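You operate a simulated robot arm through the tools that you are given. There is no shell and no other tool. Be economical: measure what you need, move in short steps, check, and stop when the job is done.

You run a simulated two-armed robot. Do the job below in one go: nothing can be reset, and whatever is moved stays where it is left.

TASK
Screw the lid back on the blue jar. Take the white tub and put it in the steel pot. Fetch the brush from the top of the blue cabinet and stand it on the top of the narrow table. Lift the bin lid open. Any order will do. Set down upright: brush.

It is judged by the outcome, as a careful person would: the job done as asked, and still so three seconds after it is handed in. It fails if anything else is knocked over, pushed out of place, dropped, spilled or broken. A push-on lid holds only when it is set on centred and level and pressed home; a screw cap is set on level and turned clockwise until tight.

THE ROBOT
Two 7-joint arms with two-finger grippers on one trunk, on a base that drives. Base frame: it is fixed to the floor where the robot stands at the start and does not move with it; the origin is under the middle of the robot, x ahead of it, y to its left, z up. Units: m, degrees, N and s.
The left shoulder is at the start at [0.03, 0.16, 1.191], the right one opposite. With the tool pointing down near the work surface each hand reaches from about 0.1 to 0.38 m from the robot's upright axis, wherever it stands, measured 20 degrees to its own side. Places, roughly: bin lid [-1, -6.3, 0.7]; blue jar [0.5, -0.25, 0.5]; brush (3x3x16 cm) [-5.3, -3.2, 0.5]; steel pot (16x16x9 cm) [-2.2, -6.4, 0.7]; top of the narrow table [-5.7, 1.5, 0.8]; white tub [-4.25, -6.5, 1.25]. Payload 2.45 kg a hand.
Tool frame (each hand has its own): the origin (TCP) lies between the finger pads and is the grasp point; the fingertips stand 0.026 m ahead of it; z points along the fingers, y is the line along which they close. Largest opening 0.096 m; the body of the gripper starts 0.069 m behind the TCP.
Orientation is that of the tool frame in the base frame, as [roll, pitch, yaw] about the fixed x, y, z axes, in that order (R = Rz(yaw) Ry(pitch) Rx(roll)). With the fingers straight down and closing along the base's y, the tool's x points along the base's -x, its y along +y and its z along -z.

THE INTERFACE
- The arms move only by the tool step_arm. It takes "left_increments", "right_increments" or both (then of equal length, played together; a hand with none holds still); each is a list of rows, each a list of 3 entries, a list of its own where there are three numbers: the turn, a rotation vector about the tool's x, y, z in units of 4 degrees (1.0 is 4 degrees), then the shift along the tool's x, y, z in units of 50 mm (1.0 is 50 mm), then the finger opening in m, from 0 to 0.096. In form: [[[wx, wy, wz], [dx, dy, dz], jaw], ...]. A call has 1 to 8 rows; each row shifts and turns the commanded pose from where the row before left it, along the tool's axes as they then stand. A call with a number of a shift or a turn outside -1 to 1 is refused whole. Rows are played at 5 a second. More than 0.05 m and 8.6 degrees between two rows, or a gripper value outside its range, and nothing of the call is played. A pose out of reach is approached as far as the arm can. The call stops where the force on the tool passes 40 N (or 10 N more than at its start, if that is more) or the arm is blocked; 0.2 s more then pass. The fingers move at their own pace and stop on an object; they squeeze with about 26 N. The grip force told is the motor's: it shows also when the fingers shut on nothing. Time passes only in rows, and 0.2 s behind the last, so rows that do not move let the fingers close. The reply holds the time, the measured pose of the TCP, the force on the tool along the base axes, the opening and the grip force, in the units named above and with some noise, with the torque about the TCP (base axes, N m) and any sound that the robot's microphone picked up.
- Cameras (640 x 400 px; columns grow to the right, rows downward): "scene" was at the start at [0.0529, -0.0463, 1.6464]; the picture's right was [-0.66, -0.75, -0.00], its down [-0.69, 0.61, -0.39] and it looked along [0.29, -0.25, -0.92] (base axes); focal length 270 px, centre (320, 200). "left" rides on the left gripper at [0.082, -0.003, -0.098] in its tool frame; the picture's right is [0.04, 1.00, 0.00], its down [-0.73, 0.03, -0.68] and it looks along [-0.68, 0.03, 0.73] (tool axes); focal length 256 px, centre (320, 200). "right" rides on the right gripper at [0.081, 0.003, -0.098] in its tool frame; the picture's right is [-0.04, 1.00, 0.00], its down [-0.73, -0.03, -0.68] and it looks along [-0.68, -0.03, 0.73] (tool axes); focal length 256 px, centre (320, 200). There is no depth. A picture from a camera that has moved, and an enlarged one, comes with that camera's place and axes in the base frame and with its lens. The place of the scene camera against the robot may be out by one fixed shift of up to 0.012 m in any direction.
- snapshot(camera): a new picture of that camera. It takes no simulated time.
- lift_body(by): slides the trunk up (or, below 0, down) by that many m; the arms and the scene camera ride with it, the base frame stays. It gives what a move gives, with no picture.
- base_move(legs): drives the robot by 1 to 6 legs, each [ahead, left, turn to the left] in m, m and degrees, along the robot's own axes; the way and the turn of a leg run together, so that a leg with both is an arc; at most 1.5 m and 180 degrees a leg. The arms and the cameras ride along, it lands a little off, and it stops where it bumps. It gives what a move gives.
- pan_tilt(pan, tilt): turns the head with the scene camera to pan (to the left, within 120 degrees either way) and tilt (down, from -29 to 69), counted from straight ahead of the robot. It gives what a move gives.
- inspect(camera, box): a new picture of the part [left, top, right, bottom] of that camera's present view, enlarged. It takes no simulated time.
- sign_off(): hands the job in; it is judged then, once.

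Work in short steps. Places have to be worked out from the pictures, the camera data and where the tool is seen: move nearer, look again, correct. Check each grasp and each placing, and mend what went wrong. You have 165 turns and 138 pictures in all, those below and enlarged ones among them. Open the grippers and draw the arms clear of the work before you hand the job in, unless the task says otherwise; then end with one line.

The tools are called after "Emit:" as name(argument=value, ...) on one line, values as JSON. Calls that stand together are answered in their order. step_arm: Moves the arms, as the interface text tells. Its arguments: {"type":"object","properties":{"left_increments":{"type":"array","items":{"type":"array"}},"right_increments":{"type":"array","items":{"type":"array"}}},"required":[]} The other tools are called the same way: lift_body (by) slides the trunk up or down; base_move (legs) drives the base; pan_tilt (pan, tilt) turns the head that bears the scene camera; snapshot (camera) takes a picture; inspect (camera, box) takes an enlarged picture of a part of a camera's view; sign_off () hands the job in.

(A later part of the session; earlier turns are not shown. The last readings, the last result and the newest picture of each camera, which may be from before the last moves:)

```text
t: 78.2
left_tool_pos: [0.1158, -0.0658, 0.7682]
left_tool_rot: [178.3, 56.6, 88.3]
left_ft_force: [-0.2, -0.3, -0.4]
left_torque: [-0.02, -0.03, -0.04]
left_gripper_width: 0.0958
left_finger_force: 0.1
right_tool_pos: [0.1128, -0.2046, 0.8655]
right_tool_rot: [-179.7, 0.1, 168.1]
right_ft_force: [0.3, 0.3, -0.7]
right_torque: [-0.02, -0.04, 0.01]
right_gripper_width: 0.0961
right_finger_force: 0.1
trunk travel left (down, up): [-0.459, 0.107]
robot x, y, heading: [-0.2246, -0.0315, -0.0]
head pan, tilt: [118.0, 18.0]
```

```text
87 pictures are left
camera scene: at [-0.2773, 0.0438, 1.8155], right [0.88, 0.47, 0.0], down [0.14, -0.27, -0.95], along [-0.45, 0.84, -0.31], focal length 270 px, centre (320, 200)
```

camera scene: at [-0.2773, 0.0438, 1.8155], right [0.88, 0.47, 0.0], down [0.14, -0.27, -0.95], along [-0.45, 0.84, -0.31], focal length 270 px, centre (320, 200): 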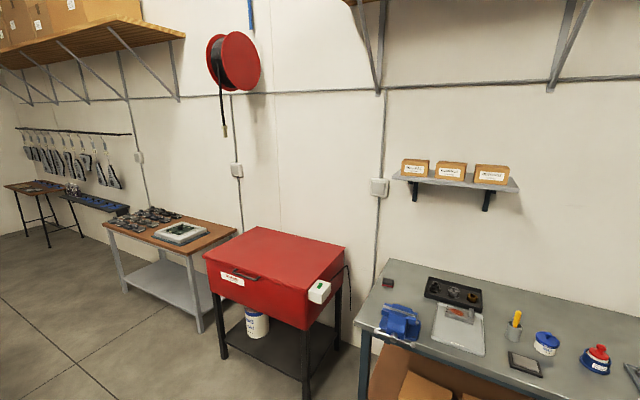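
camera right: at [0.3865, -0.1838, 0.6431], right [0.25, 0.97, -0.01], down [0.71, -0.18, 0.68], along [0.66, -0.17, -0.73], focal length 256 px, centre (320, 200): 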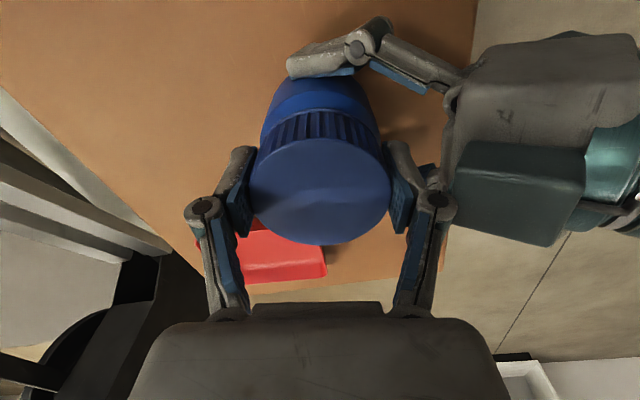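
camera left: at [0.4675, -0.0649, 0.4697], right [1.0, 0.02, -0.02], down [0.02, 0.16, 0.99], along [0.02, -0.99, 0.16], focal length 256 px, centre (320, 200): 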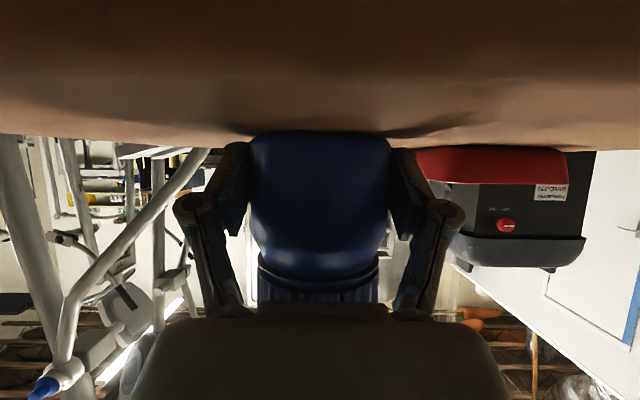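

Bins and shelves are beyond the second machine, the blue low cabinet left-rear of it. I look down to the right to map the near floor, as there may be a corridor between the machine and the trolley.

Emit:
pan_tilt(pan=-100, tilt=50)

Emit:
snapshot(camera="scene")

```text
t: 81.3
left_tool_pos: [0.1163, -0.0659, 0.7671]
left_tool_rot: [178.3, 56.6, 88.3]
left_ft_force: [0.3, -0.6, 0.3]
left_torque: [0.01, 0.01, 0.0]
left_gripper_width: 0.0961
left_finger_force: 0.1
right_tool_pos: [0.1139, -0.2044, 0.8678]
right_tool_rot: [-179.6, 0.1, 168.1]
right_ft_force: [-0.2, 0.9, 0.2]
right_torque: [0.01, -0.02, -0.02]
right_gripper_width: 0.096
right_finger_force: 0.0
trunk travel left (down, up): [-0.459, 0.107]
robot x, y, heading: [-0.2257, -0.0313, 0.1]
head pan, tilt: [-100.0, 50.0]
```

```text
86 pictures are left
camera scene: at [-0.2466, -0.1146, 1.7666], right [-0.99, 0.17, 0.0], down [0.13, 0.75, -0.64], along [-0.11, -0.63, -0.77], focal length 270 px, centre (320, 200)
```

scene: 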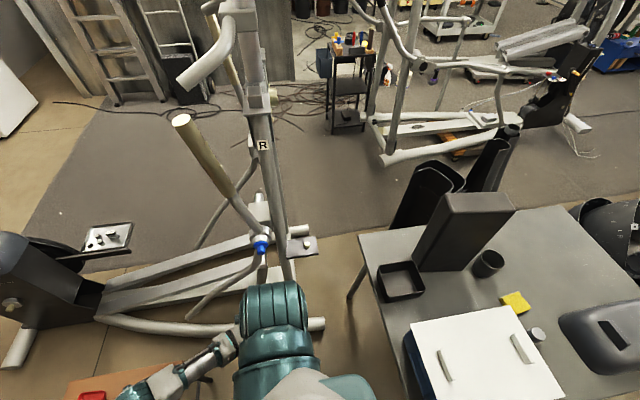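

The passage on the right is blocked by the desk (left edge x≈-0.53), so I'll take the open aisle on the left (y≈0.5) heading -x. Strafe left, then turn round.

Emit:
base_move(legs=[[0.05, 0.5, 0], [0, 0, 175]])

Emit:
pan_tilt(pan=15, tilt=25)

Emit:
snapshot(camera="scene")

```text
t: 91.4
left_tool_pos: [-0.5096, 0.5326, 0.7692]
left_tool_rot: [178.3, 56.6, -96.7]
left_ft_force: [0.5, -0.7, -0.4]
left_torque: [-0.02, -0.01, 0.01]
left_gripper_width: 0.0959
left_finger_force: 0.1
right_tool_pos: [-0.496, 0.6699, 0.8667]
right_tool_rot: [-179.6, 0.0, -17.1]
right_ft_force: [0.0, 0.2, 0.0]
right_torque: [0.03, 0.0, -0.01]
right_gripper_width: 0.0959
right_finger_force: 0.1
trunk travel left (down, up): [-0.459, 0.107]
robot x, y, heading: [-0.174, 0.4689, 174.9]
head pan, tilt: [-100.0, 50.0]
```

```text
t: 93.3
left_tool_pos: [-0.5088, 0.5319, 0.7689]
left_tool_rot: [178.1, 56.5, -96.9]
left_ft_force: [-0.5, 0.1, -0.7]
left_torque: [-0.01, 0.01, 0.0]
left_gripper_width: 0.0961
left_finger_force: 0.1
right_tool_pos: [-0.4944, 0.67, 0.867]
right_tool_rot: [-179.5, 0.2, -17.1]
right_ft_force: [-0.2, -0.5, 0.0]
right_torque: [0.01, 0.01, 0.01]
right_gripper_width: 0.096
right_finger_force: 0.1
trunk travel left (down, up): [-0.459, 0.107]
robot x, y, heading: [-0.1773, 0.4666, 174.9]
head pan, tilt: [15.0, 25.0]
```

```text
85 pictures are left
camera scene: at [-0.2491, 0.4468, 1.8039], right [-0.17, 0.98, 0.0], down [0.42, 0.07, -0.91], along [-0.89, -0.16, -0.42], focal length 270 px, centre (320, 200)
```

scene: 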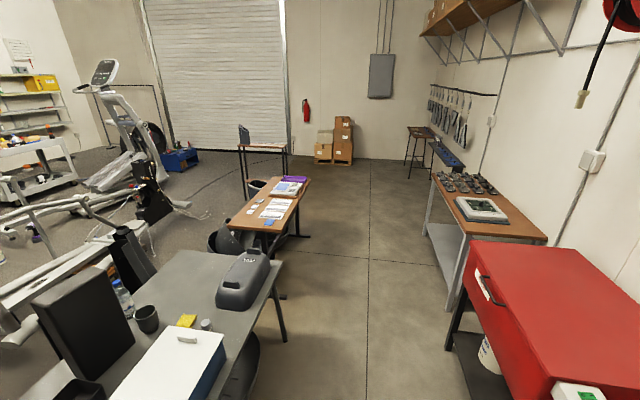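

The aisle is clear between the grey desk (edge y≈0) and the red cabinet (y≈0.99). Drive straight along y≈0.48 to x≈-4.6.

Emit:
base_move(legs=[[0, 0, 5.1], [1.5, 0, 0], [1.45, 0, 0]])

Emit:
base_move(legs=[[1.4, 0, 0], [0, 0, 90]])

Emit:
pan_tilt(pan=0, tilt=25)

Emit:
snapshot(camera="scene")

```text
t: 108.1
left_tool_pos: [-3.4731, 0.5201, 0.7685]
left_tool_rot: [178.2, 56.6, -92.3]
left_ft_force: [-0.6, 0.0, -0.7]
left_torque: [0.02, -0.02, 0.01]
left_gripper_width: 0.0959
left_finger_force: 0.2
right_tool_pos: [-3.4706, 0.6592, 0.8676]
right_tool_rot: [-179.5, 0.2, -12.3]
right_ft_force: [-0.6, 0.4, 0.4]
right_torque: [-0.01, 0.02, 0.01]
right_gripper_width: 0.096
right_finger_force: 0.0
trunk travel left (down, up): [-0.459, 0.107]
robot x, y, heading: [-3.1336, 0.4809, 179.7]
head pan, tilt: [15.0, 25.0]
```

```text
t: 118.9
left_tool_pos: [-4.5657, 0.1544, 0.7709]
left_tool_rot: [178.0, 56.6, -2.7]
left_ft_force: [0.4, 0.6, -0.3]
left_torque: [0.0, 0.01, -0.02]
left_gripper_width: 0.0961
left_finger_force: 0.1
right_tool_pos: [-4.7032, 0.1593, 0.8672]
right_tool_rot: [-179.5, 0.2, 77.4]
right_ft_force: [1.0, 0.5, 0.4]
right_torque: [0.0, -0.01, 0.0]
right_gripper_width: 0.096
right_finger_force: 0.0
trunk travel left (down, up): [-0.459, 0.107]
robot x, y, heading: [-4.5303, 0.4935, -90.7]
head pan, tilt: [15.0, 25.0]
```

```text
t: 119.7
left_tool_pos: [-4.5665, 0.1562, 0.77]
left_tool_rot: [177.9, 56.5, -2.7]
left_ft_force: [0.3, -1.1, -0.9]
left_torque: [0.0, 0.01, 0.04]
left_gripper_width: 0.0959
left_finger_force: 0.1
right_tool_pos: [-4.703, 0.1598, 0.8688]
right_tool_rot: [-179.5, 0.3, 77.4]
right_ft_force: [-0.2, -0.5, 0.2]
right_torque: [0.0, -0.03, 0.03]
right_gripper_width: 0.0965
right_finger_force: 0.0
trunk travel left (down, up): [-0.459, 0.107]
robot x, y, heading: [-4.5291, 0.4927, -90.5]
head pan, tilt: [0.0, 25.0]
```

```text
84 pictures are left
camera scene: at [-4.5263, 0.4081, 1.8039], right [-1.0, 0.01, 0.0], down [0.0, 0.42, -0.91], along [-0.01, -0.91, -0.42], focal length 270 px, centre (320, 200)
```

scene: 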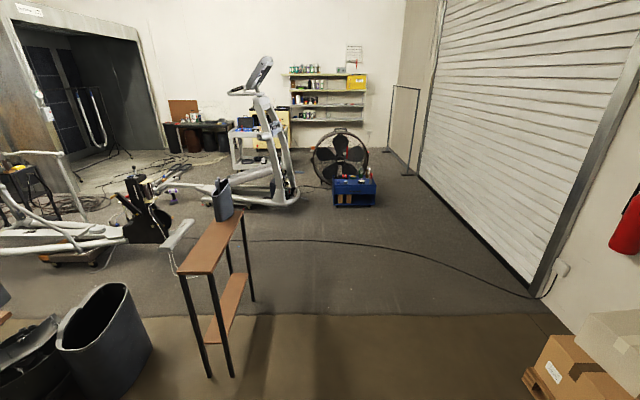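

The blue cabinet with the brush lies ahead at about (-5.1, -3.2). I drive toward it, keeping right of the tall narrow table with the vase.

Emit:
base_move(legs=[[0.6, -0.6, 0], [1.2, 0, 0.5], [0.75, 0, 0]])

Emit:
pan_tilt(pan=0, tilt=45)

Emit:
snapshot(camera="scene")

```text
t: 133.5
left_tool_pos: [-5.1321, -2.3958, 0.7694]
left_tool_rot: [177.9, 56.6, -0.9]
left_ft_force: [0.0, -0.2, 0.6]
left_torque: [0.03, 0.02, 0.02]
left_gripper_width: 0.0961
left_finger_force: 0.2
right_tool_pos: [-5.2695, -2.3978, 0.8685]
right_tool_rot: [-179.6, 0.3, 79.1]
right_ft_force: [-0.1, 0.6, 0.6]
right_torque: [-0.02, -0.03, -0.02]
right_gripper_width: 0.0961
right_finger_force: 0.1
trunk travel left (down, up): [-0.459, 0.107]
robot x, y, heading: [-5.1045, -2.0573, -89.1]
head pan, tilt: [0.0, 25.0]
```

```text
t: 134.4
left_tool_pos: [-5.1306, -2.396, 0.7709]
left_tool_rot: [177.8, 56.6, -1.2]
left_ft_force: [0.1, -0.9, 0.1]
left_torque: [0.01, -0.03, 0.01]
left_gripper_width: 0.096
left_finger_force: 0.1
right_tool_pos: [-5.2702, -2.3976, 0.8692]
right_tool_rot: [-179.7, 0.3, 79.1]
right_ft_force: [0.4, -0.4, -0.1]
right_torque: [0.01, 0.0, 0.02]
right_gripper_width: 0.0961
right_finger_force: 0.0
trunk travel left (down, up): [-0.459, 0.107]
robot x, y, heading: [-5.1045, -2.0602, -88.7]
head pan, tilt: [0.0, 45.0]
```

```text
83 pictures are left
camera scene: at [-5.0995, -2.1335, 1.7734], right [-1.0, -0.02, 0.0], down [-0.01, 0.71, -0.71], along [0.01, -0.71, -0.71], focal length 270 px, centre (320, 200)
```

scene: 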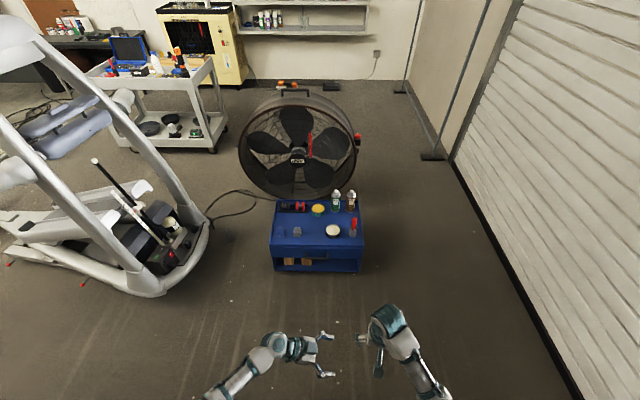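

Emit:
inspect(camera="scene", box=[260, 170, 380, 280])

```text
3.64 times, centred on (320, 225) of scene
camera zoom: at [-5.0995, -2.1335, 1.7734], right [-1.0, -0.02, 0.0], down [-0.01, 0.71, -0.71], along [0.01, -0.71, -0.71], focal length 981 px, centre (320, 109)
```

zoom: 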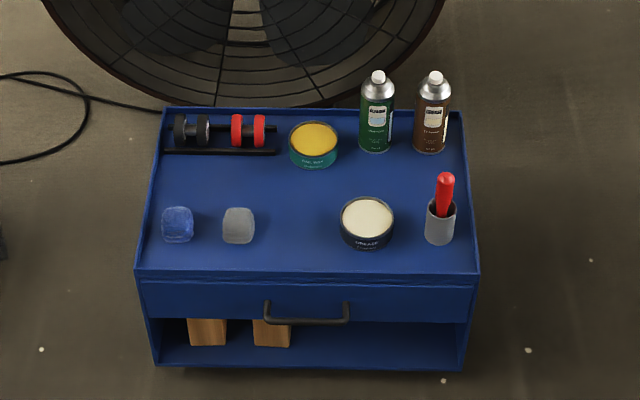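

The brush is the red-handled item in the grey cup at about (-5.29, -3.18), handle top z≈0.555. First I bring the left hand back to its downward pose and square the right hand, in free space.

Emit:
step_arm(left_increments=[[[-0.557, 0.557, -0.964], [0, 0, -0.3], 0.096], [[-0.557, 0.557, -0.964], [0, 0, -0.3], 0.096], [[-0.557, 0.557, -0.964], [0, 0, -0.3], 0.096], [[-0.557, 0.557, -0.964], [0, 0, -0.3], 0.096], [[-0.557, 0.557, -0.964], [0, 0, 0], 0.096], [[-0.557, 0.557, -0.964], [0, 0, 0], 0.096], [[-0.557, 0.557, -0.964], [0, 0, 0], 0.096]], right_increments=[[[0, 0, -1], [0, 0, 0], 0.07], [[0, 0, -1], [0, 0, 0], 0.07], [[0, 0, -1], [0, 0, 0], 0.07], [[0, 0, 0], [0, 0, 0], 0.07], [[0, 0, 0], [0, 0, 0], 0.07], [[0, 0, 0], [0, 0, 0], 0.07], [[0, 0, 0], [0, 0, 0], 0.07]])

Emit:
step_arm(left_increments=[[[-0.557, 0.557, -0.964], [0, 0, 0], 0.096], [[-0.557, 0.557, -0.964], [0, 0, 0], 0.096], [[-0.557, 0.557, -0.964], [0, 0, 0], 0.096], [[-0.557, 0.557, -0.964], [0, 0, 0], 0.096], [[-0.557, 0.557, -0.964], [0, 0, 0], 0.096], [[-0.557, 0.557, -0.964], [0, 0, 0], 0.096], [[-0.557, 0.557, -0.964], [0, 0, 0], 0.096]])

Emit:
step_arm(left_increments=[[[-0.557, 0.557, -0.964], [0, 0, 0], 0.096], [[-0.557, 0.557, -0.964], [0, 0, 0], 0.096], [[-0.557, 0.557, -0.964], [0, 0, 0], 0.096], [[-0.557, 0.557, -0.964], [0, 0, 0], 0.096], [[-0.557, 0.557, -0.964], [0, 0, 0], 0.096], [[-0.557, 0.557, -0.964], [0, 0, 0], 0.096], [[-0.557, 0.557, -0.964], [0, 0, 0], 0.096]])

Emit:
base_move(legs=[[0.55, -0.07, 0]])

Emit:
snapshot(camera="right")

Emit:
snapshot(camera="scene")

```text
t: 136.0
left_tool_pos: [-5.0839, -2.3908, 0.8067]
left_tool_rot: [-169.2, 38.2, 37.2]
left_ft_force: [0.4, -0.2, -1.1]
left_torque: [-0.04, 0.03, -0.02]
left_gripper_width: 0.0959
left_finger_force: 0.0
right_tool_pos: [-5.2689, -2.3962, 0.8703]
right_tool_rot: [-179.5, 0.2, 91.1]
right_ft_force: [0.6, -0.6, 0.0]
right_torque: [0.01, 0.03, -0.03]
right_gripper_width: 0.0699
right_finger_force: 0.0
trunk travel left (down, up): [-0.459, 0.107]
robot x, y, heading: [-5.1047, -2.0618, -89.0]
head pan, tilt: [0.0, 45.0]
```

```text
t: 137.6
left_tool_pos: [-5.0841, -2.3921, 0.8053]
left_tool_rot: [-172.1, 18.0, 64.4]
left_ft_force: [0.3, -0.2, -0.4]
left_torque: [0.0, -0.02, 0.02]
left_gripper_width: 0.0961
left_finger_force: 0.0
right_tool_pos: [-5.269, -2.3959, 0.8681]
right_tool_rot: [-179.6, 0.3, 91.2]
right_ft_force: [0.1, 0.0, -0.5]
right_torque: [0.01, 0.01, 0.0]
right_gripper_width: 0.0701
right_finger_force: 0.1
trunk travel left (down, up): [-0.459, 0.107]
robot x, y, heading: [-5.1036, -2.0614, -88.9]
head pan, tilt: [0.0, 45.0]
```

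```text
t: 139.2
left_tool_pos: [-5.0847, -2.3919, 0.8064]
left_tool_rot: [176.4, 1.1, 91.0]
left_ft_force: [0.1, 0.9, -0.5]
left_torque: [-0.01, -0.01, 0.02]
left_gripper_width: 0.096
left_finger_force: 0.0
right_tool_pos: [-5.271, -2.397, 0.8681]
right_tool_rot: [-179.6, 0.3, 91.1]
right_ft_force: [0.5, 0.0, -0.1]
right_torque: [-0.01, 0.0, 0.01]
right_gripper_width: 0.07
right_finger_force: 0.0
trunk travel left (down, up): [-0.459, 0.107]
robot x, y, heading: [-5.1036, -2.0596, -88.7]
head pan, tilt: [0.0, 45.0]
```

```text
t: 142.4
left_tool_pos: [-5.1441, -2.9489, 0.8073]
left_tool_rot: [176.5, 1.1, 90.9]
left_ft_force: [0.0, -0.8, -0.6]
left_torque: [0.0, -0.03, -0.02]
left_gripper_width: 0.0955
left_finger_force: 0.0
right_tool_pos: [-5.3284, -2.9516, 0.8689]
right_tool_rot: [-179.5, 0.3, 91.0]
right_ft_force: [-0.1, -0.8, -0.2]
right_torque: [0.0, 0.0, 0.02]
right_gripper_width: 0.0701
right_finger_force: 0.1
trunk travel left (down, up): [-0.459, 0.107]
robot x, y, heading: [-5.1671, -2.6188, -89.1]
head pan, tilt: [0.0, 45.0]
```

```text
81 pictures are left
camera right: at [-5.3273, -2.8701, 0.9664], right [1.0, -0.02, -0.01], down [-0.01, -0.73, 0.68], along [-0.02, -0.68, -0.73], focal length 256 px, centre (320, 200)
```

right: 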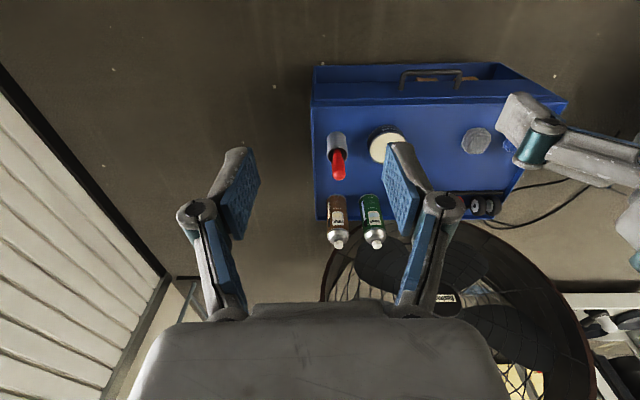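

```text
80 pictures are left
camera scene: at [-5.1586, -2.6893, 1.7734], right [-1.0, -0.02, 0.0], down [-0.01, 0.71, -0.71], along [0.01, -0.71, -0.71], focal length 270 px, centre (320, 200)
```

scene: 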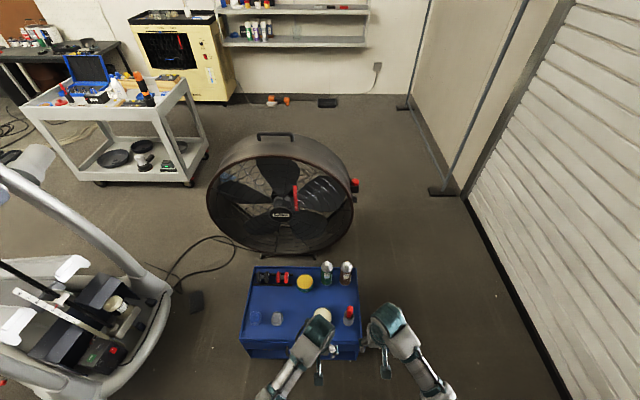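

Emit:
inspect(camera="right", box=[300, 100, 420, 260])

Emit:
inspect(camera="scene", box=[280, 250, 390, 370])

```text
2.50 times, centred on (360, 180) of right
camera zoom: at [-5.3273, -2.8701, 0.9664], right [1.0, -0.02, -0.01], down [-0.01, -0.73, 0.68], along [-0.02, -0.68, -0.73], focal length 640 px, centre (220, 250)
```

zoom: 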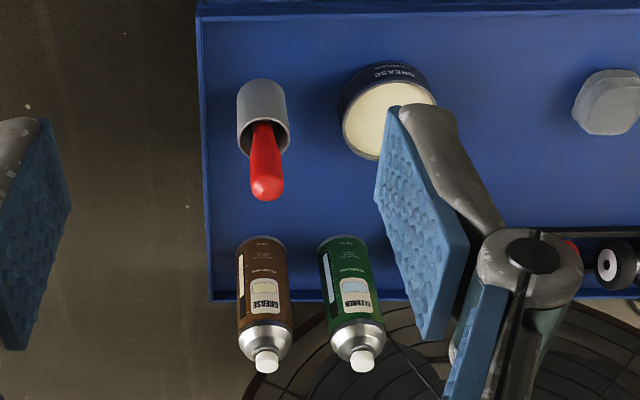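

```text
3.33 times, centred on (335, 310) of scene
camera zoom: at [-5.1586, -2.6893, 1.7734], right [-1.0, -0.02, 0.0], down [-0.01, 0.71, -0.71], along [0.01, -0.71, -0.71], focal length 900 px, centre (270, -167)
```

zoom: 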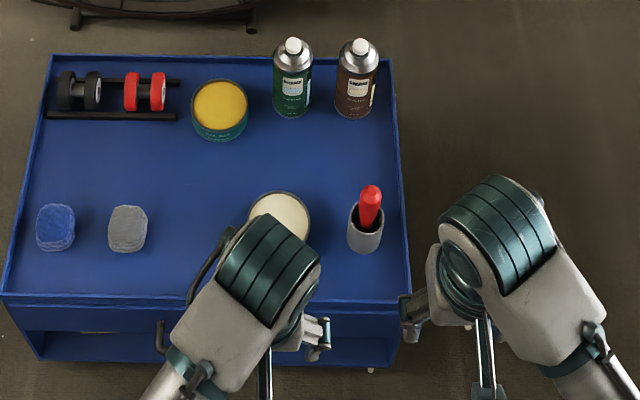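

Estimates of the tip height disagree (0.47–0.56); I lower the trunk 15 cm to get a clean parallax from the right camera.

Emit:
lift_body(by=-0.13)

Emit:
inspect(camera="right", box=[260, 100, 440, 300])

```text
t: 144.0
left_tool_pos: [-5.1437, -2.948, 0.6787]
left_tool_rot: [176.4, 1.3, 90.8]
left_ft_force: [0.4, 0.2, 0.1]
left_torque: [0.0, 0.0, 0.0]
left_gripper_width: 0.0959
left_finger_force: 0.1
right_tool_pos: [-5.3287, -2.9523, 0.7398]
right_tool_rot: [-179.6, 0.4, 91.2]
right_ft_force: [0.7, -0.3, 0.0]
right_torque: [0.0, -0.01, 0.06]
right_gripper_width: 0.07
right_finger_force: 0.0
trunk travel left (down, up): [-0.329, 0.237]
robot x, y, heading: [-5.1671, -2.6154, -89.1]
head pan, tilt: [0.0, 45.0]
```

```text
2.00 times, centred on (350, 200) of right
camera zoom: at [-5.3283, -2.8692, 0.837], right [1.0, -0.02, -0.01], down [-0.01, -0.73, 0.68], along [-0.02, -0.68, -0.73], focal length 512 px, centre (260, 200)
```

zoom: 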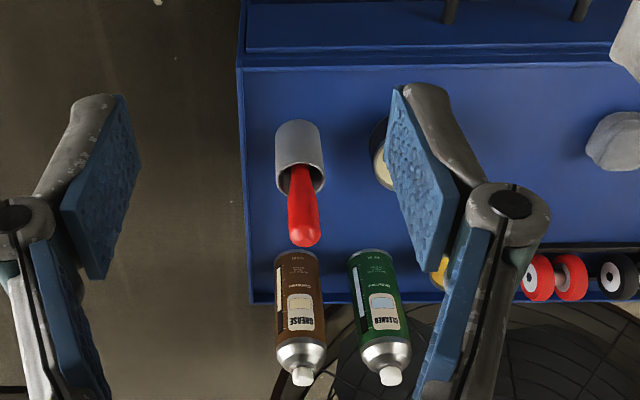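

Parallax gives cabinet top z≈0.395 (front edge y≈-3.11), cup rim z≈0.475, brush near (-5.297, -3.19..-3.21). I drive 17 cm closer.

Emit:
base_move(legs=[[0.17, 0, 0]])

Emit:
step_arm(right_increments=[[[0, 0, 0], [-0.2, 0.4, 0.2], 0.07], [[0, 0, 0], [-0.2, 0.25, 0.2], 0.07], [[0, 0, 0], [0, 0, 0], 0.07]])

Emit:
snapshot(camera="right")

```text
t: 145.4
left_tool_pos: [-5.1409, -3.1171, 0.6762]
left_tool_rot: [176.5, 1.1, 90.8]
left_ft_force: [0.4, -0.5, -0.4]
left_torque: [0.03, -0.02, -0.03]
left_gripper_width: 0.0958
left_finger_force: 0.0
right_tool_pos: [-5.3259, -3.1236, 0.7391]
right_tool_rot: [-179.6, 0.2, 91.1]
right_ft_force: [0.2, -0.3, 0.6]
right_torque: [0.05, 0.01, 0.0]
right_gripper_width: 0.0701
right_finger_force: 0.0
trunk travel left (down, up): [-0.329, 0.237]
robot x, y, heading: [-5.1639, -2.7869, -88.7]
head pan, tilt: [0.0, 45.0]
```

```text
t: 146.2
left_tool_pos: [-5.1401, -3.1182, 0.6783]
left_tool_rot: [176.5, 1.3, 90.8]
left_ft_force: [0.0, -0.8, 0.0]
left_torque: [-0.01, -0.04, -0.03]
left_gripper_width: 0.0961
left_finger_force: 0.0
right_tool_pos: [-5.2937, -3.1417, 0.7198]
right_tool_rot: [-179.6, 0.4, 91.1]
right_ft_force: [-0.1, 0.4, 0.5]
right_torque: [0.01, 0.04, -0.01]
right_gripper_width: 0.0699
right_finger_force: 0.0
trunk travel left (down, up): [-0.329, 0.237]
robot x, y, heading: [-5.1607, -2.7861, -88.6]
head pan, tilt: [0.0, 45.0]
```

```text
76 pictures are left
camera right: at [-5.2927, -3.0586, 0.8173], right [1.0, -0.02, -0.01], down [-0.01, -0.73, 0.68], along [-0.02, -0.68, -0.73], focal length 256 px, centre (320, 200)
```

right: 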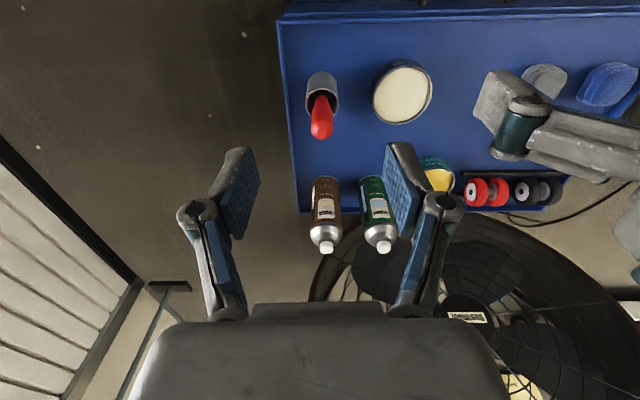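

The tip lies near (-5.297, -3.21..-3.23). I move forward above it to y≈-3.21, z≈0.62 and look again.

Emit:
step_arm(right_increments=[[[0, 0, 0], [-0.35, -0.02, 0.4], 0.07], [[0, 0, 0], [-0.35, -0.02, 0.4], 0.07], [[0, 0, 0], [-0.35, -0.02, 0.4], 0.07], [[0, 0, 0], [-0.35, 0, 0.4], 0.07], [[0, 0, 0], [0, 0, 0.4], 0.07], [[0, 0, 0], [0, 0, 0], 0.07]])

Emit:
snapshot(camera="right")

Emit:
inspect(camera="scene", box=[280, 240, 460, 400])

```text
t: 147.6
left_tool_pos: [-5.1408, -3.1166, 0.6774]
left_tool_rot: [176.6, 1.2, 90.9]
left_ft_force: [-0.4, 0.3, 0.7]
left_torque: [-0.02, 0.0, 0.01]
left_gripper_width: 0.0962
left_finger_force: 0.1
right_tool_pos: [-5.2969, -3.212, 0.6201]
right_tool_rot: [-179.6, 0.4, 91.1]
right_ft_force: [0.4, -1.2, 0.0]
right_torque: [-0.04, 0.02, -0.02]
right_gripper_width: 0.0695
right_finger_force: 0.0
trunk travel left (down, up): [-0.329, 0.237]
robot x, y, heading: [-5.1601, -2.7846, -88.9]
head pan, tilt: [0.0, 45.0]
```

```text
75 pictures are left
camera right: at [-5.2948, -3.1291, 0.7174], right [1.0, -0.02, -0.01], down [-0.01, -0.73, 0.68], along [-0.02, -0.68, -0.73], focal length 256 px, centre (320, 200)
```

right: 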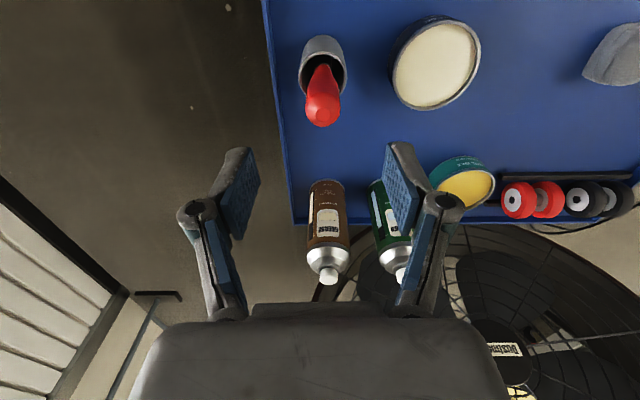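

```text
2.50 times, centred on (370, 320) of scene
camera zoom: at [-5.1564, -2.8917, 1.6434], right [-1.0, -0.02, 0.0], down [-0.01, 0.71, -0.71], along [0.01, -0.7, -0.71], focal length 675 px, centre (195, -100)
```

zoom: 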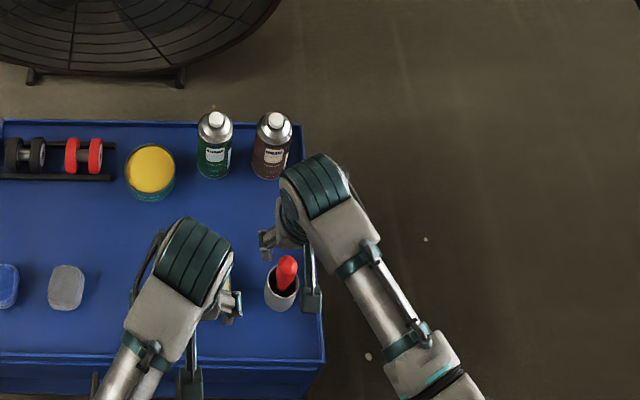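

Tip now fixes at (-5.297, -3.213, 0.52), right below the TCP. Descend to 0.515 (tips just above the cup rim) and close.

Emit:
step_arm(right_increments=[[[0, 0, 0], [0, 0, 0.5], 0.07], [[0, 0, 0], [0, 0, 0.5], 0.07], [[0, 0, 0], [0, 0, 0.5], 0.07], [[0, 0, 0], [0, 0, 0.4], 0.07], [[0, 0, 0], [0, 0, 0], 0.07]])

Emit:
snapshot(camera="right")

```text
t: 148.8
left_tool_pos: [-5.1399, -3.1181, 0.678]
left_tool_rot: [176.5, 1.1, 90.9]
left_ft_force: [-1.4, -0.6, -0.1]
left_torque: [-0.04, 0.02, 0.0]
left_gripper_width: 0.0961
left_finger_force: 0.2
right_tool_pos: [-5.2966, -3.2129, 0.5253]
right_tool_rot: [-179.6, 0.4, 91.1]
right_ft_force: [-0.5, 0.8, -0.3]
right_torque: [0.01, -0.01, -0.04]
right_gripper_width: 0.0695
right_finger_force: 0.1
trunk travel left (down, up): [-0.329, 0.237]
robot x, y, heading: [-5.1611, -2.7832, -88.7]
head pan, tilt: [0.0, 45.0]
```

```text
73 pictures are left
camera right: at [-5.295, -3.1302, 0.6226], right [1.0, -0.02, -0.01], down [-0.01, -0.73, 0.68], along [-0.02, -0.68, -0.73], focal length 256 px, centre (320, 200)
```

right: 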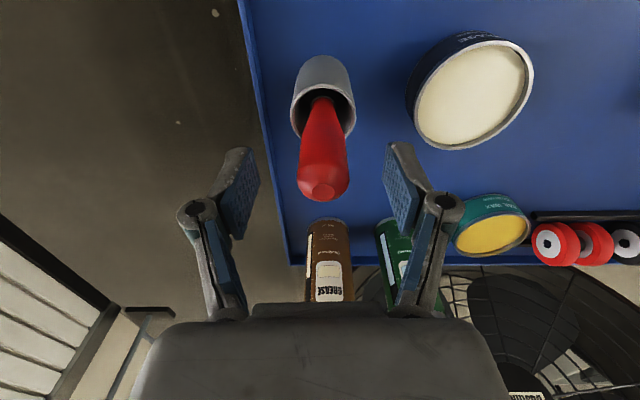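

Cup rim z≈0.44, red handle from there to 0.517. Lower another 3 cm (tips at ~0.467) and close.

Emit:
step_arm(right_increments=[[[0, 0, 0], [0, 0, 0.35], 0.07], [[0, 0, 0], [0, 0, 0.3], 0.07], [[0, 0, 0], [0, 0, 0], 0.02], [[0, 0, 0], [0, 0, 0], 0.02], [[0, 0, 0], [0, 0, 0], 0.02], [[0, 0, 0], [0, 0, 0], 0.02]])

Emit:
snapshot(camera="right")

```text
t: 150.2
left_tool_pos: [-5.1406, -3.1188, 0.6783]
left_tool_rot: [176.5, 1.2, 90.9]
left_ft_force: [1.2, -0.1, -1.1]
left_torque: [0.01, 0.02, 0.02]
left_gripper_width: 0.0957
left_finger_force: 0.0
right_tool_pos: [-5.2952, -3.2133, 0.4938]
right_tool_rot: [-179.6, 0.4, 91.2]
right_ft_force: [0.5, -1.7, 2.1]
right_torque: [-0.12, 0.03, 0.03]
right_gripper_width: 0.0292
right_finger_force: 26.4
trunk travel left (down, up): [-0.329, 0.237]
robot x, y, heading: [-5.1623, -2.7877, -89.0]
head pan, tilt: [0.0, 45.0]
```

```text
72 pictures are left
camera right: at [-5.2951, -3.1306, 0.5901], right [1.0, -0.02, -0.01], down [-0.01, -0.73, 0.68], along [-0.02, -0.68, -0.73], focal length 256 px, centre (320, 200)
```

right: 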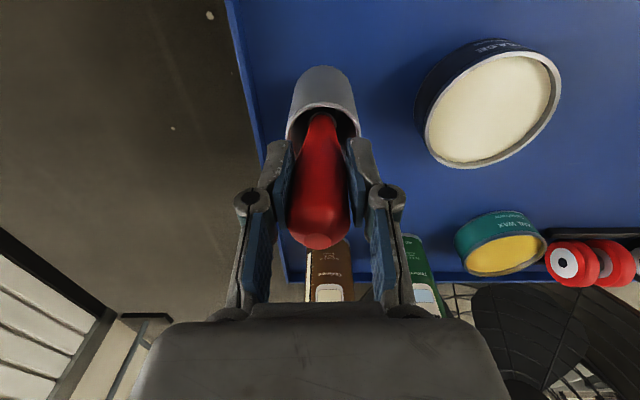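

Gripped (0.029 m, 26 N). Lift straight up and watch that the cup stays.

Emit:
step_arm(right_increments=[[[0, 0, 0], [0, 0, -0.3], 0.02], [[0, 0, 0], [0, 0, -0.5], 0.02], [[0, 0, 0], [0, 0, -0.6], 0.02], [[0, 0, 0], [0, 0, -0.6], 0.02], [[0, 0, 0], [0, 0, -0.7], 0.02], [[0, 0, 0], [0, 0, -0.7], 0.02], [[0, 0, 0], [0, 0, 0], 0.02]])

Emit:
snapshot(camera="right")

Emit:
inspect(camera="scene", box=[280, 240, 460, 400])

```text
t: 151.8
left_tool_pos: [-5.1402, -3.1172, 0.6769]
left_tool_rot: [176.4, 1.3, 91.0]
left_ft_force: [-0.6, 0.4, 1.0]
left_torque: [-0.01, -0.01, 0.0]
left_gripper_width: 0.096
left_finger_force: 0.0
right_tool_pos: [-5.2949, -3.2104, 0.6635]
right_tool_rot: [-179.6, 0.3, 91.1]
right_ft_force: [-0.4, 0.8, -0.6]
right_torque: [0.04, 0.02, 0.01]
right_gripper_width: 0.0288
right_finger_force: 25.7
trunk travel left (down, up): [-0.329, 0.237]
robot x, y, heading: [-5.1634, -2.7861, -88.9]
head pan, tilt: [0.0, 45.0]
```

```text
71 pictures are left
camera right: at [-5.2944, -3.1276, 0.7597], right [1.0, -0.02, -0.01], down [-0.01, -0.73, 0.68], along [-0.02, -0.68, -0.73], focal length 256 px, centre (320, 200)
```

right: 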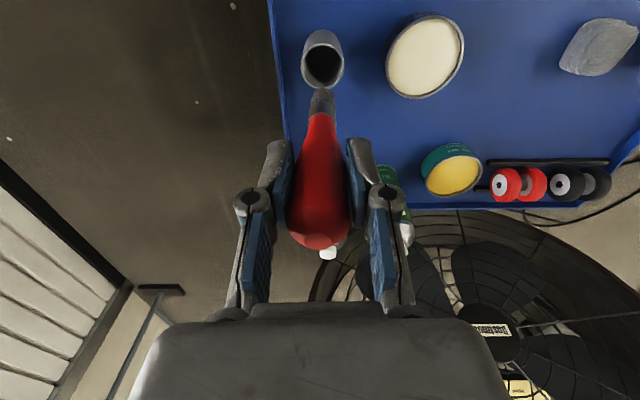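

```text
2.50 times, centred on (370, 320) of scene
camera zoom: at [-5.1563, -2.8917, 1.6434], right [-1.0, -0.02, 0.0], down [-0.01, 0.71, -0.71], along [0.01, -0.7, -0.71], focal length 675 px, centre (195, -100)
```

zoom: 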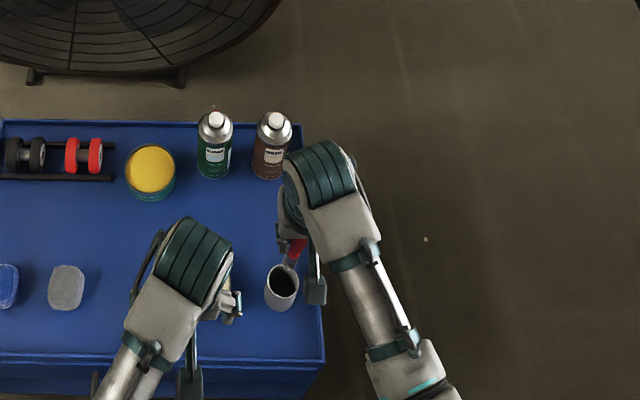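

Brush is out, vertical, and the cup stayed. Back away, turn round, and drive to the narrow table side, keeping off the box pallet.

Emit:
base_move(legs=[[-0.8, 0, 0], [0, 0, 179], [1.3, -0.1, 0], [1.1, 0, 0]])

Emit:
pan_tilt(pan=20, tilt=35)

Emit:
snapshot(camera="scene")

```text
t: 174.9
left_tool_pos: [-5.0955, 0.7558, 0.678]
left_tool_rot: [176.5, 1.2, -89.7]
left_ft_force: [-0.6, 0.0, 0.0]
left_torque: [-0.01, 0.0, 0.02]
left_gripper_width: 0.096
left_finger_force: 0.0
right_tool_pos: [-4.9392, 0.849, 0.6623]
right_tool_rot: [-179.6, 0.4, -89.6]
right_ft_force: [-0.4, -0.7, -1.1]
right_torque: [0.02, 0.0, 0.02]
right_gripper_width: 0.0288
right_finger_force: 25.9
trunk travel left (down, up): [-0.329, 0.237]
robot x, y, heading: [-5.0804, 0.4197, 90.4]
head pan, tilt: [0.0, 45.0]
```

```text
t: 175.7
left_tool_pos: [-5.0944, 0.7565, 0.6772]
left_tool_rot: [176.6, 1.3, -89.7]
left_ft_force: [-1.0, 0.2, 0.3]
left_torque: [0.0, 0.02, -0.02]
left_gripper_width: 0.096
left_finger_force: 0.0
right_tool_pos: [-4.9384, 0.8489, 0.6629]
right_tool_rot: [-179.6, 0.4, -89.4]
right_ft_force: [-0.2, 0.3, -1.2]
right_torque: [-0.03, 0.02, 0.0]
right_gripper_width: 0.029
right_finger_force: 26.7
trunk travel left (down, up): [-0.329, 0.237]
robot x, y, heading: [-5.0777, 0.4265, 90.4]
head pan, tilt: [20.0, 35.0]
```

```text
69 pictures are left
camera scene: at [-5.1045, 0.5206, 1.6582], right [0.94, 0.35, 0.0], down [0.2, -0.54, -0.82], along [-0.29, 0.77, -0.58], focal length 270 px, centre (320, 200)
```

scene: 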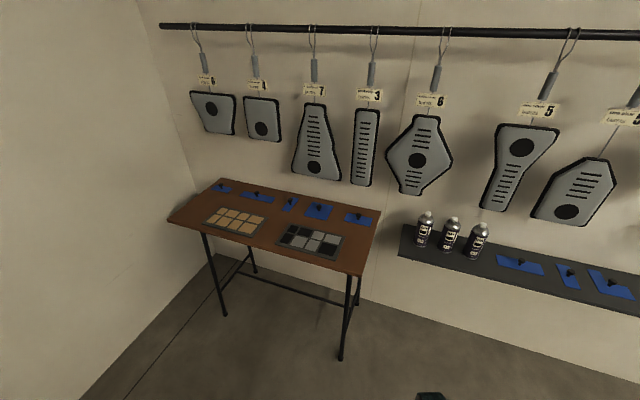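

The narrow brown table spans x -6.18..-5.2, y 1.24..1.69. I zoom for a free spot.

Emit:
inspect(camera="scene", box=[155, 160, 395, 310])

```text
2.67 times, centred on (275, 235) of scene
camera zoom: at [-5.1045, 0.5206, 1.6582], right [0.94, 0.35, 0.0], down [0.2, -0.54, -0.82], along [-0.29, 0.77, -0.58], focal length 720 px, centre (440, 107)
```

zoom: 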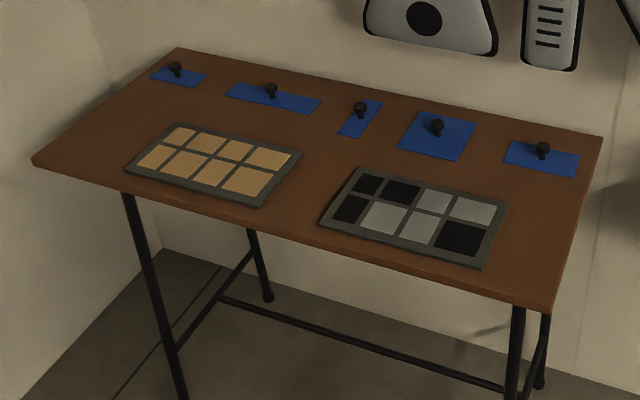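

I choose the free middle spot at (-5.69, 1.44). Raise trunk and hands well above the 0.8 m table first, pulling the left hand back.

Emit:
lift_body(by=0.2)

Emit:
step_arm(right_increments=[[[0, 0, 0], [0, 0, -0.8], 0.02], [[0, 0, 0], [0, 0, -0.8], 0.02], [[0, 0, 0], [0, 0, -0.8], 0.02], [[0, 0, 0], [0, 0, -0.6], 0.02]], left_increments=[[[0, 0, 0], [0.5, 0.5, -0.6], 0.09], [[0, 0, 0], [0.5, 0.5, -0.6], 0.09], [[0, 0, 0], [0.5, 0.5, -0.6], 0.09], [[0, 0, 0], [0.5, 0.5, -0.6], 0.09]])

Emit:
base_move(legs=[[0, 0.75, 0], [0.4, 0, 0]])

Emit:
snapshot(camera="right")

```text
t: 177.9
left_tool_pos: [-5.0942, 0.7553, 0.8779]
left_tool_rot: [176.5, 1.2, -89.6]
left_ft_force: [-0.4, -1.2, -0.8]
left_torque: [0.01, 0.01, 0.0]
left_gripper_width: 0.0958
left_finger_force: 0.0
right_tool_pos: [-4.9375, 0.8465, 0.8621]
right_tool_rot: [-179.6, 0.4, -89.5]
right_ft_force: [-0.6, 0.3, -1.0]
right_torque: [0.02, 0.04, 0.0]
right_gripper_width: 0.0288
right_finger_force: 26.1
trunk travel left (down, up): [-0.529, 0.037]
robot x, y, heading: [-5.0756, 0.4248, 90.2]
head pan, tilt: [20.0, 35.0]
```

```text
t: 178.9
left_tool_pos: [-5.2035, 0.6535, 0.9758]
left_tool_rot: [172.8, 2.1, -90.3]
left_ft_force: [-0.2, 0.4, -0.4]
left_torque: [0.04, -0.02, -0.01]
left_gripper_width: 0.0899
left_finger_force: 0.2
left hand out of reach, approached as far as the arm can: row 4
right_tool_pos: [-4.9359, 0.846, 1.0141]
right_tool_rot: [-179.7, 0.5, -89.5]
right_ft_force: [-0.1, 0.3, -0.7]
right_torque: [0.0, 0.02, 0.0]
right_gripper_width: 0.0288
right_finger_force: 26.2
trunk travel left (down, up): [-0.529, 0.037]
robot x, y, heading: [-5.0773, 0.4251, 90.5]
head pan, tilt: [20.0, 35.0]
```

```text
t: 185.0
left_tool_pos: [-5.9629, 1.0384, 0.9715]
left_tool_rot: [172.6, 1.2, -90.9]
left_ft_force: [-0.4, -0.6, 0.3]
left_torque: [0.0, 0.01, 0.02]
left_gripper_width: 0.09
left_finger_force: 0.1
right_tool_pos: [-5.6907, 1.2408, 1.0139]
right_tool_rot: [-179.4, 0.4, -90.0]
right_ft_force: [-0.9, -0.1, 0.5]
right_torque: [0.01, -0.02, -0.01]
right_gripper_width: 0.0286
right_finger_force: 26.2
trunk travel left (down, up): [-0.529, 0.037]
robot x, y, heading: [-5.831, 0.8215, 90.0]
head pan, tilt: [20.0, 35.0]
```

```text
67 pictures are left
camera right: at [-5.6962, 1.1592, 1.1107], right [-1.0, 0.04, -0.01], down [0.02, 0.73, 0.69], along [0.03, 0.69, -0.73], focal length 256 px, centre (320, 200)
```

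right: 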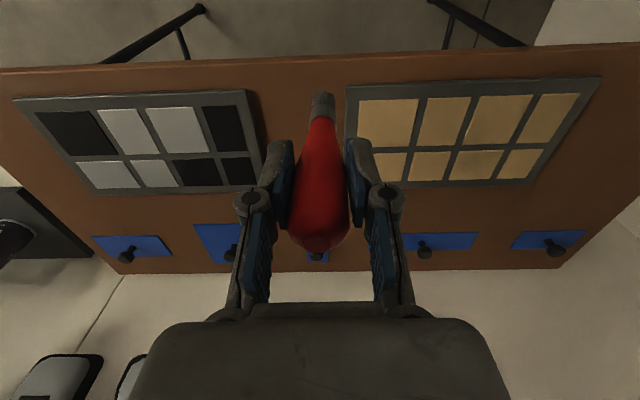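

The gap between the trays is wide (0.13 m), centred about x≈-5.66. I drive 16 cm ahead, then shift and lower gradually.

Emit:
base_move(legs=[[0.16, 0, 0]])

Emit:
step_arm(right_increments=[[[0, 0, 0], [0, -0.4, 0], 0.02], [[0, 0, 0], [0, 0, 0.3], 0.02], [[0, 0, 0], [0, 0, 0.3], 0.02], [[0, 0, 0], [0, 0, 0.3], 0.02], [[0, 0, 0], [0, 0, 0], 0.02]])

Emit:
snapshot(camera="right")

Emit:
pan_tilt(pan=-20, tilt=50)

Emit:
snapshot(camera="scene")

```text
t: 186.5
left_tool_pos: [-5.9623, 1.1951, 0.9733]
left_tool_rot: [172.3, 1.1, -91.0]
left_ft_force: [-1.0, -1.0, -0.2]
left_torque: [0.02, -0.03, 0.03]
left_gripper_width: 0.0902
left_finger_force: 0.0
right_tool_pos: [-5.6887, 1.4002, 1.0139]
right_tool_rot: [-179.5, 0.6, -89.9]
right_ft_force: [-0.1, 0.4, -0.4]
right_torque: [0.0, -0.02, 0.0]
right_gripper_width: 0.0289
right_finger_force: 25.7
trunk travel left (down, up): [-0.529, 0.037]
robot x, y, heading: [-5.8334, 0.9784, 90.0]
head pan, tilt: [20.0, 35.0]
```

```text
t: 187.7
left_tool_pos: [-5.9651, 1.1959, 0.9731]
left_tool_rot: [172.5, 1.1, -90.8]
left_ft_force: [0.2, -1.1, -1.2]
left_torque: [0.01, 0.0, -0.02]
left_gripper_width: 0.09
left_finger_force: 0.0
right_tool_pos: [-5.6718, 1.4013, 0.9696]
right_tool_rot: [-179.5, 0.4, -89.9]
right_ft_force: [-0.1, 0.3, -0.7]
right_torque: [-0.01, -0.02, 0.0]
right_gripper_width: 0.0285
right_finger_force: 25.8
trunk travel left (down, up): [-0.529, 0.037]
robot x, y, heading: [-5.8265, 0.9794, 90.3]
head pan, tilt: [20.0, 35.0]
```

```text
66 pictures are left
camera right: at [-5.6768, 1.3195, 1.0661], right [-1.0, 0.04, -0.01], down [0.02, 0.73, 0.69], along [0.03, 0.69, -0.73], focal length 256 px, centre (320, 200)
```

right: 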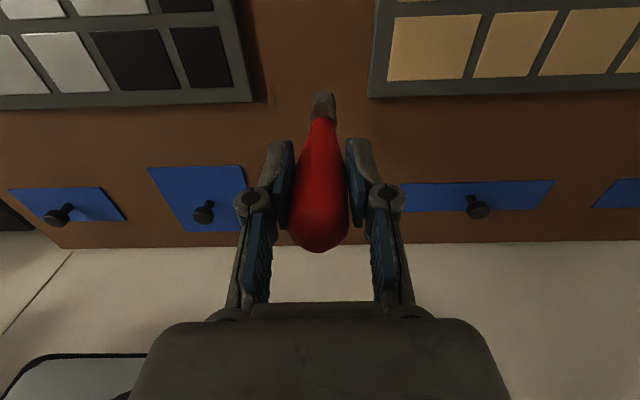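

```text
t: 188.7
left_tool_pos: [-5.9644, 1.1965, 0.9733]
left_tool_rot: [172.5, 1.0, -90.8]
left_ft_force: [0.3, 0.0, -0.1]
left_torque: [0.0, -0.01, 0.01]
left_gripper_width: 0.09
left_finger_force: 0.1
right_tool_pos: [-5.67, 1.4021, 0.9698]
right_tool_rot: [-179.5, 0.5, -89.9]
right_ft_force: [-0.4, 0.0, -0.7]
right_torque: [-0.03, -0.01, -0.02]
right_gripper_width: 0.0287
right_finger_force: 26.0
trunk travel left (down, up): [-0.529, 0.037]
robot x, y, heading: [-5.8302, 0.9807, 90.4]
head pan, tilt: [-20.0, 50.0]
```

```text
65 pictures are left
camera scene: at [-5.7995, 1.0331, 1.8363], right [0.94, -0.34, 0.0], down [-0.26, -0.72, -0.64], along [0.22, 0.6, -0.77], focal length 270 px, centre (320, 200)
```

scene: 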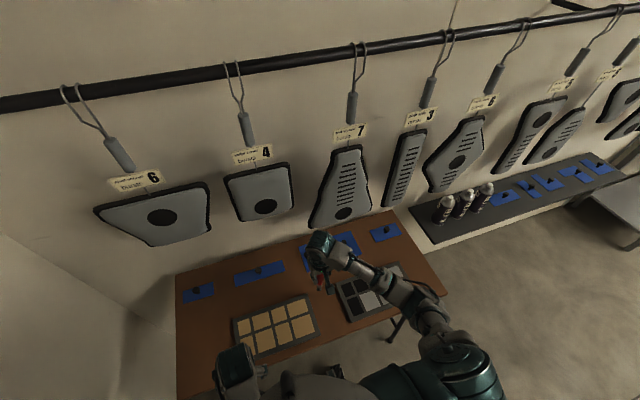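

Spot below is clear bare wood. Lower in 5 mm rows until contact.

Emit:
step_arm(right_increments=[[[0, 0, 0], [0, 0, 0.12], 0.02], [[0, 0, 0], [0, 0, 0.12], 0.02], [[0, 0, 0], [0, 0, 0.12], 0.02], [[0, 0, 0], [0, 0, 0.1], 0.02], [[0, 0, 0], [0, 0, 0], 0.02]])

Emit:
inspect(camera="right", box=[260, 60, 390, 260])

```text
t: 189.9
left_tool_pos: [-5.9636, 1.1952, 0.973]
left_tool_rot: [172.5, 1.0, -90.8]
left_ft_force: [0.0, 0.9, 0.8]
left_torque: [0.03, 0.03, -0.02]
left_gripper_width: 0.0899
left_finger_force: 0.0
right_tool_pos: [-5.6695, 1.4022, 0.9467]
right_tool_rot: [-179.4, 0.5, -89.9]
right_ft_force: [0.4, -0.4, -0.9]
right_torque: [0.0, 0.02, 0.01]
right_gripper_width: 0.0287
right_finger_force: 25.9
trunk travel left (down, up): [-0.529, 0.037]
robot x, y, heading: [-5.8301, 0.9829, 90.3]
head pan, tilt: [-20.0, 50.0]
```

```text
2.00 times, centred on (325, 160) of right
camera zoom: at [-5.6753, 1.3198, 1.043], right [-1.0, 0.04, -0.01], down [0.02, 0.73, 0.69], along [0.03, 0.68, -0.73], focal length 512 px, centre (310, 280)
```

zoom: 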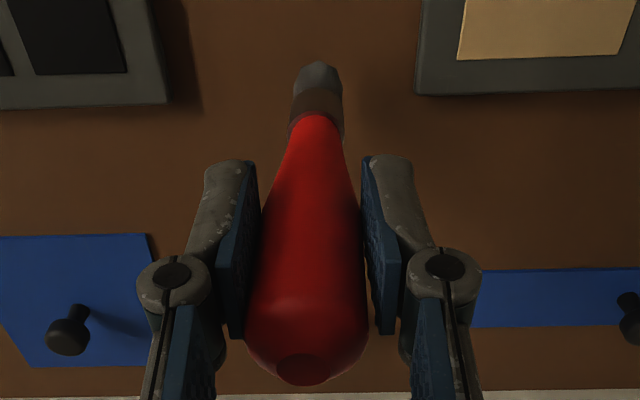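

Not touching yet. Continue down in 4–5 mm rows.

Emit:
step_arm(right_increments=[[[0, 0, 0], [0, 0, 0.08], 0.02], [[0, 0, 0], [0, 0, 0.08], 0.02], [[0, 0, 0], [0, 0, 0.08], 0.02], [[0, 0, 0], [0, 0, 0.08], 0.02], [[0, 0, 0], [0, 0, 0], 0.02]])

Emit:
inspect(camera="scene", box=[260, 210, 380, 310])

```text
t: 191.1
left_tool_pos: [-5.9647, 1.1952, 0.9728]
left_tool_rot: [172.5, 1.0, -90.8]
left_ft_force: [0.9, -0.6, -0.3]
left_torque: [0.01, 0.02, -0.01]
left_gripper_width: 0.0899
left_finger_force: 0.0
right_tool_pos: [-5.6696, 1.4019, 0.9296]
right_tool_rot: [-179.4, 0.5, -89.9]
right_ft_force: [-0.4, -0.1, -0.3]
right_torque: [0.03, -0.01, 0.0]
right_gripper_width: 0.0288
right_finger_force: 25.3
trunk travel left (down, up): [-0.529, 0.037]
robot x, y, heading: [-5.8318, 0.9809, 90.3]
head pan, tilt: [-20.0, 50.0]
```

```text
4.00 times, centred on (320, 260) of scene
camera zoom: at [-5.7996, 1.0331, 1.8363], right [0.94, -0.34, 0.0], down [-0.26, -0.72, -0.64], along [0.22, 0.6, -0.77], focal length 1079 px, centre (320, -40)
```

zoom: 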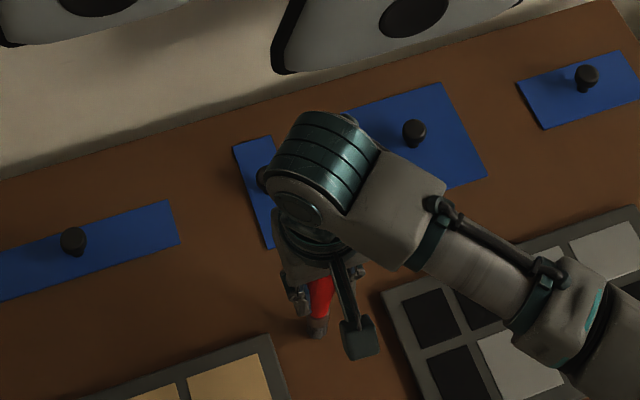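

Close to the surface now. Continue in 3 mm rows.

Emit:
step_arm(right_increments=[[[0, 0, 0], [0, 0, 0.06], 0.02], [[0, 0, 0], [0, 0, 0.06], 0.02], [[0, 0, 0], [0, 0, 0.06], 0.02], [[0, 0, 0], [0, 0, 0.06], 0.02], [[0, 0, 0], [0, 0, 0], 0.02]])

```text
t: 192.3
left_tool_pos: [-5.9654, 1.1952, 0.9733]
left_tool_rot: [172.4, 1.0, -90.9]
left_ft_force: [0.0, -0.6, 0.1]
left_torque: [0.01, 0.02, 0.02]
left_gripper_width: 0.0901
left_finger_force: 0.0
right_tool_pos: [-5.6701, 1.4026, 0.9181]
right_tool_rot: [-179.6, 0.7, -89.9]
right_ft_force: [-1.6, 1.5, 17.9]
right_torque: [0.32, 0.18, 0.02]
right_gripper_width: 0.0281
right_finger_force: 26.3
trunk travel left (down, up): [-0.529, 0.037]
robot x, y, heading: [-5.8309, 0.9827, 90.0]
head pan, tilt: [-20.0, 50.0]
```

Contact (18 N at 0.918). Ease up 2.5 mm and open the fingers.

Emit:
step_arm(right_increments=[[[0, 0, 0], [0, 0, -0.05], 0.02], [[0, 0, 0], [0, 0, 0], 0.02], [[0, 0, 0], [0, 0, 0], 0.03], [[0, 0, 0], [0, 0, 0], 0.034], [[0, 0, 0], [0, 0, 0], 0.038]])

Emit:
inspect(camera="right", box=[260, 60, 390, 260])

```text
t: 193.5
left_tool_pos: [-5.9637, 1.1962, 0.9737]
left_tool_rot: [172.4, 1.0, -90.8]
left_ft_force: [-0.2, 1.0, 0.1]
left_torque: [-0.02, 0.0, 0.0]
left_gripper_width: 0.0898
left_finger_force: 0.1
right_tool_pos: [-5.6696, 1.402, 0.9212]
right_tool_rot: [-179.5, 0.6, -89.9]
right_ft_force: [0.0, 0.3, -1.0]
right_torque: [0.04, -0.01, 0.0]
right_gripper_width: 0.0383
right_finger_force: 0.1
trunk travel left (down, up): [-0.529, 0.037]
robot x, y, heading: [-5.8304, 0.9853, 89.9]
head pan, tilt: [-20.0, 50.0]
```

```text
2.00 times, centred on (325, 160) of right
camera zoom: at [-5.6746, 1.3202, 1.0175], right [-1.0, 0.04, -0.01], down [0.02, 0.73, 0.69], along [0.03, 0.68, -0.73], focal length 512 px, centre (310, 280)
```

zoom: 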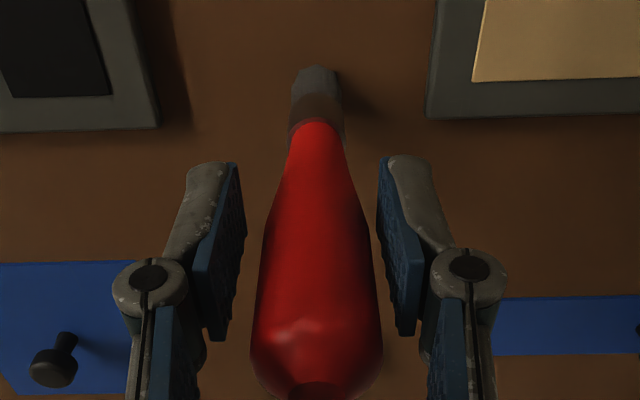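

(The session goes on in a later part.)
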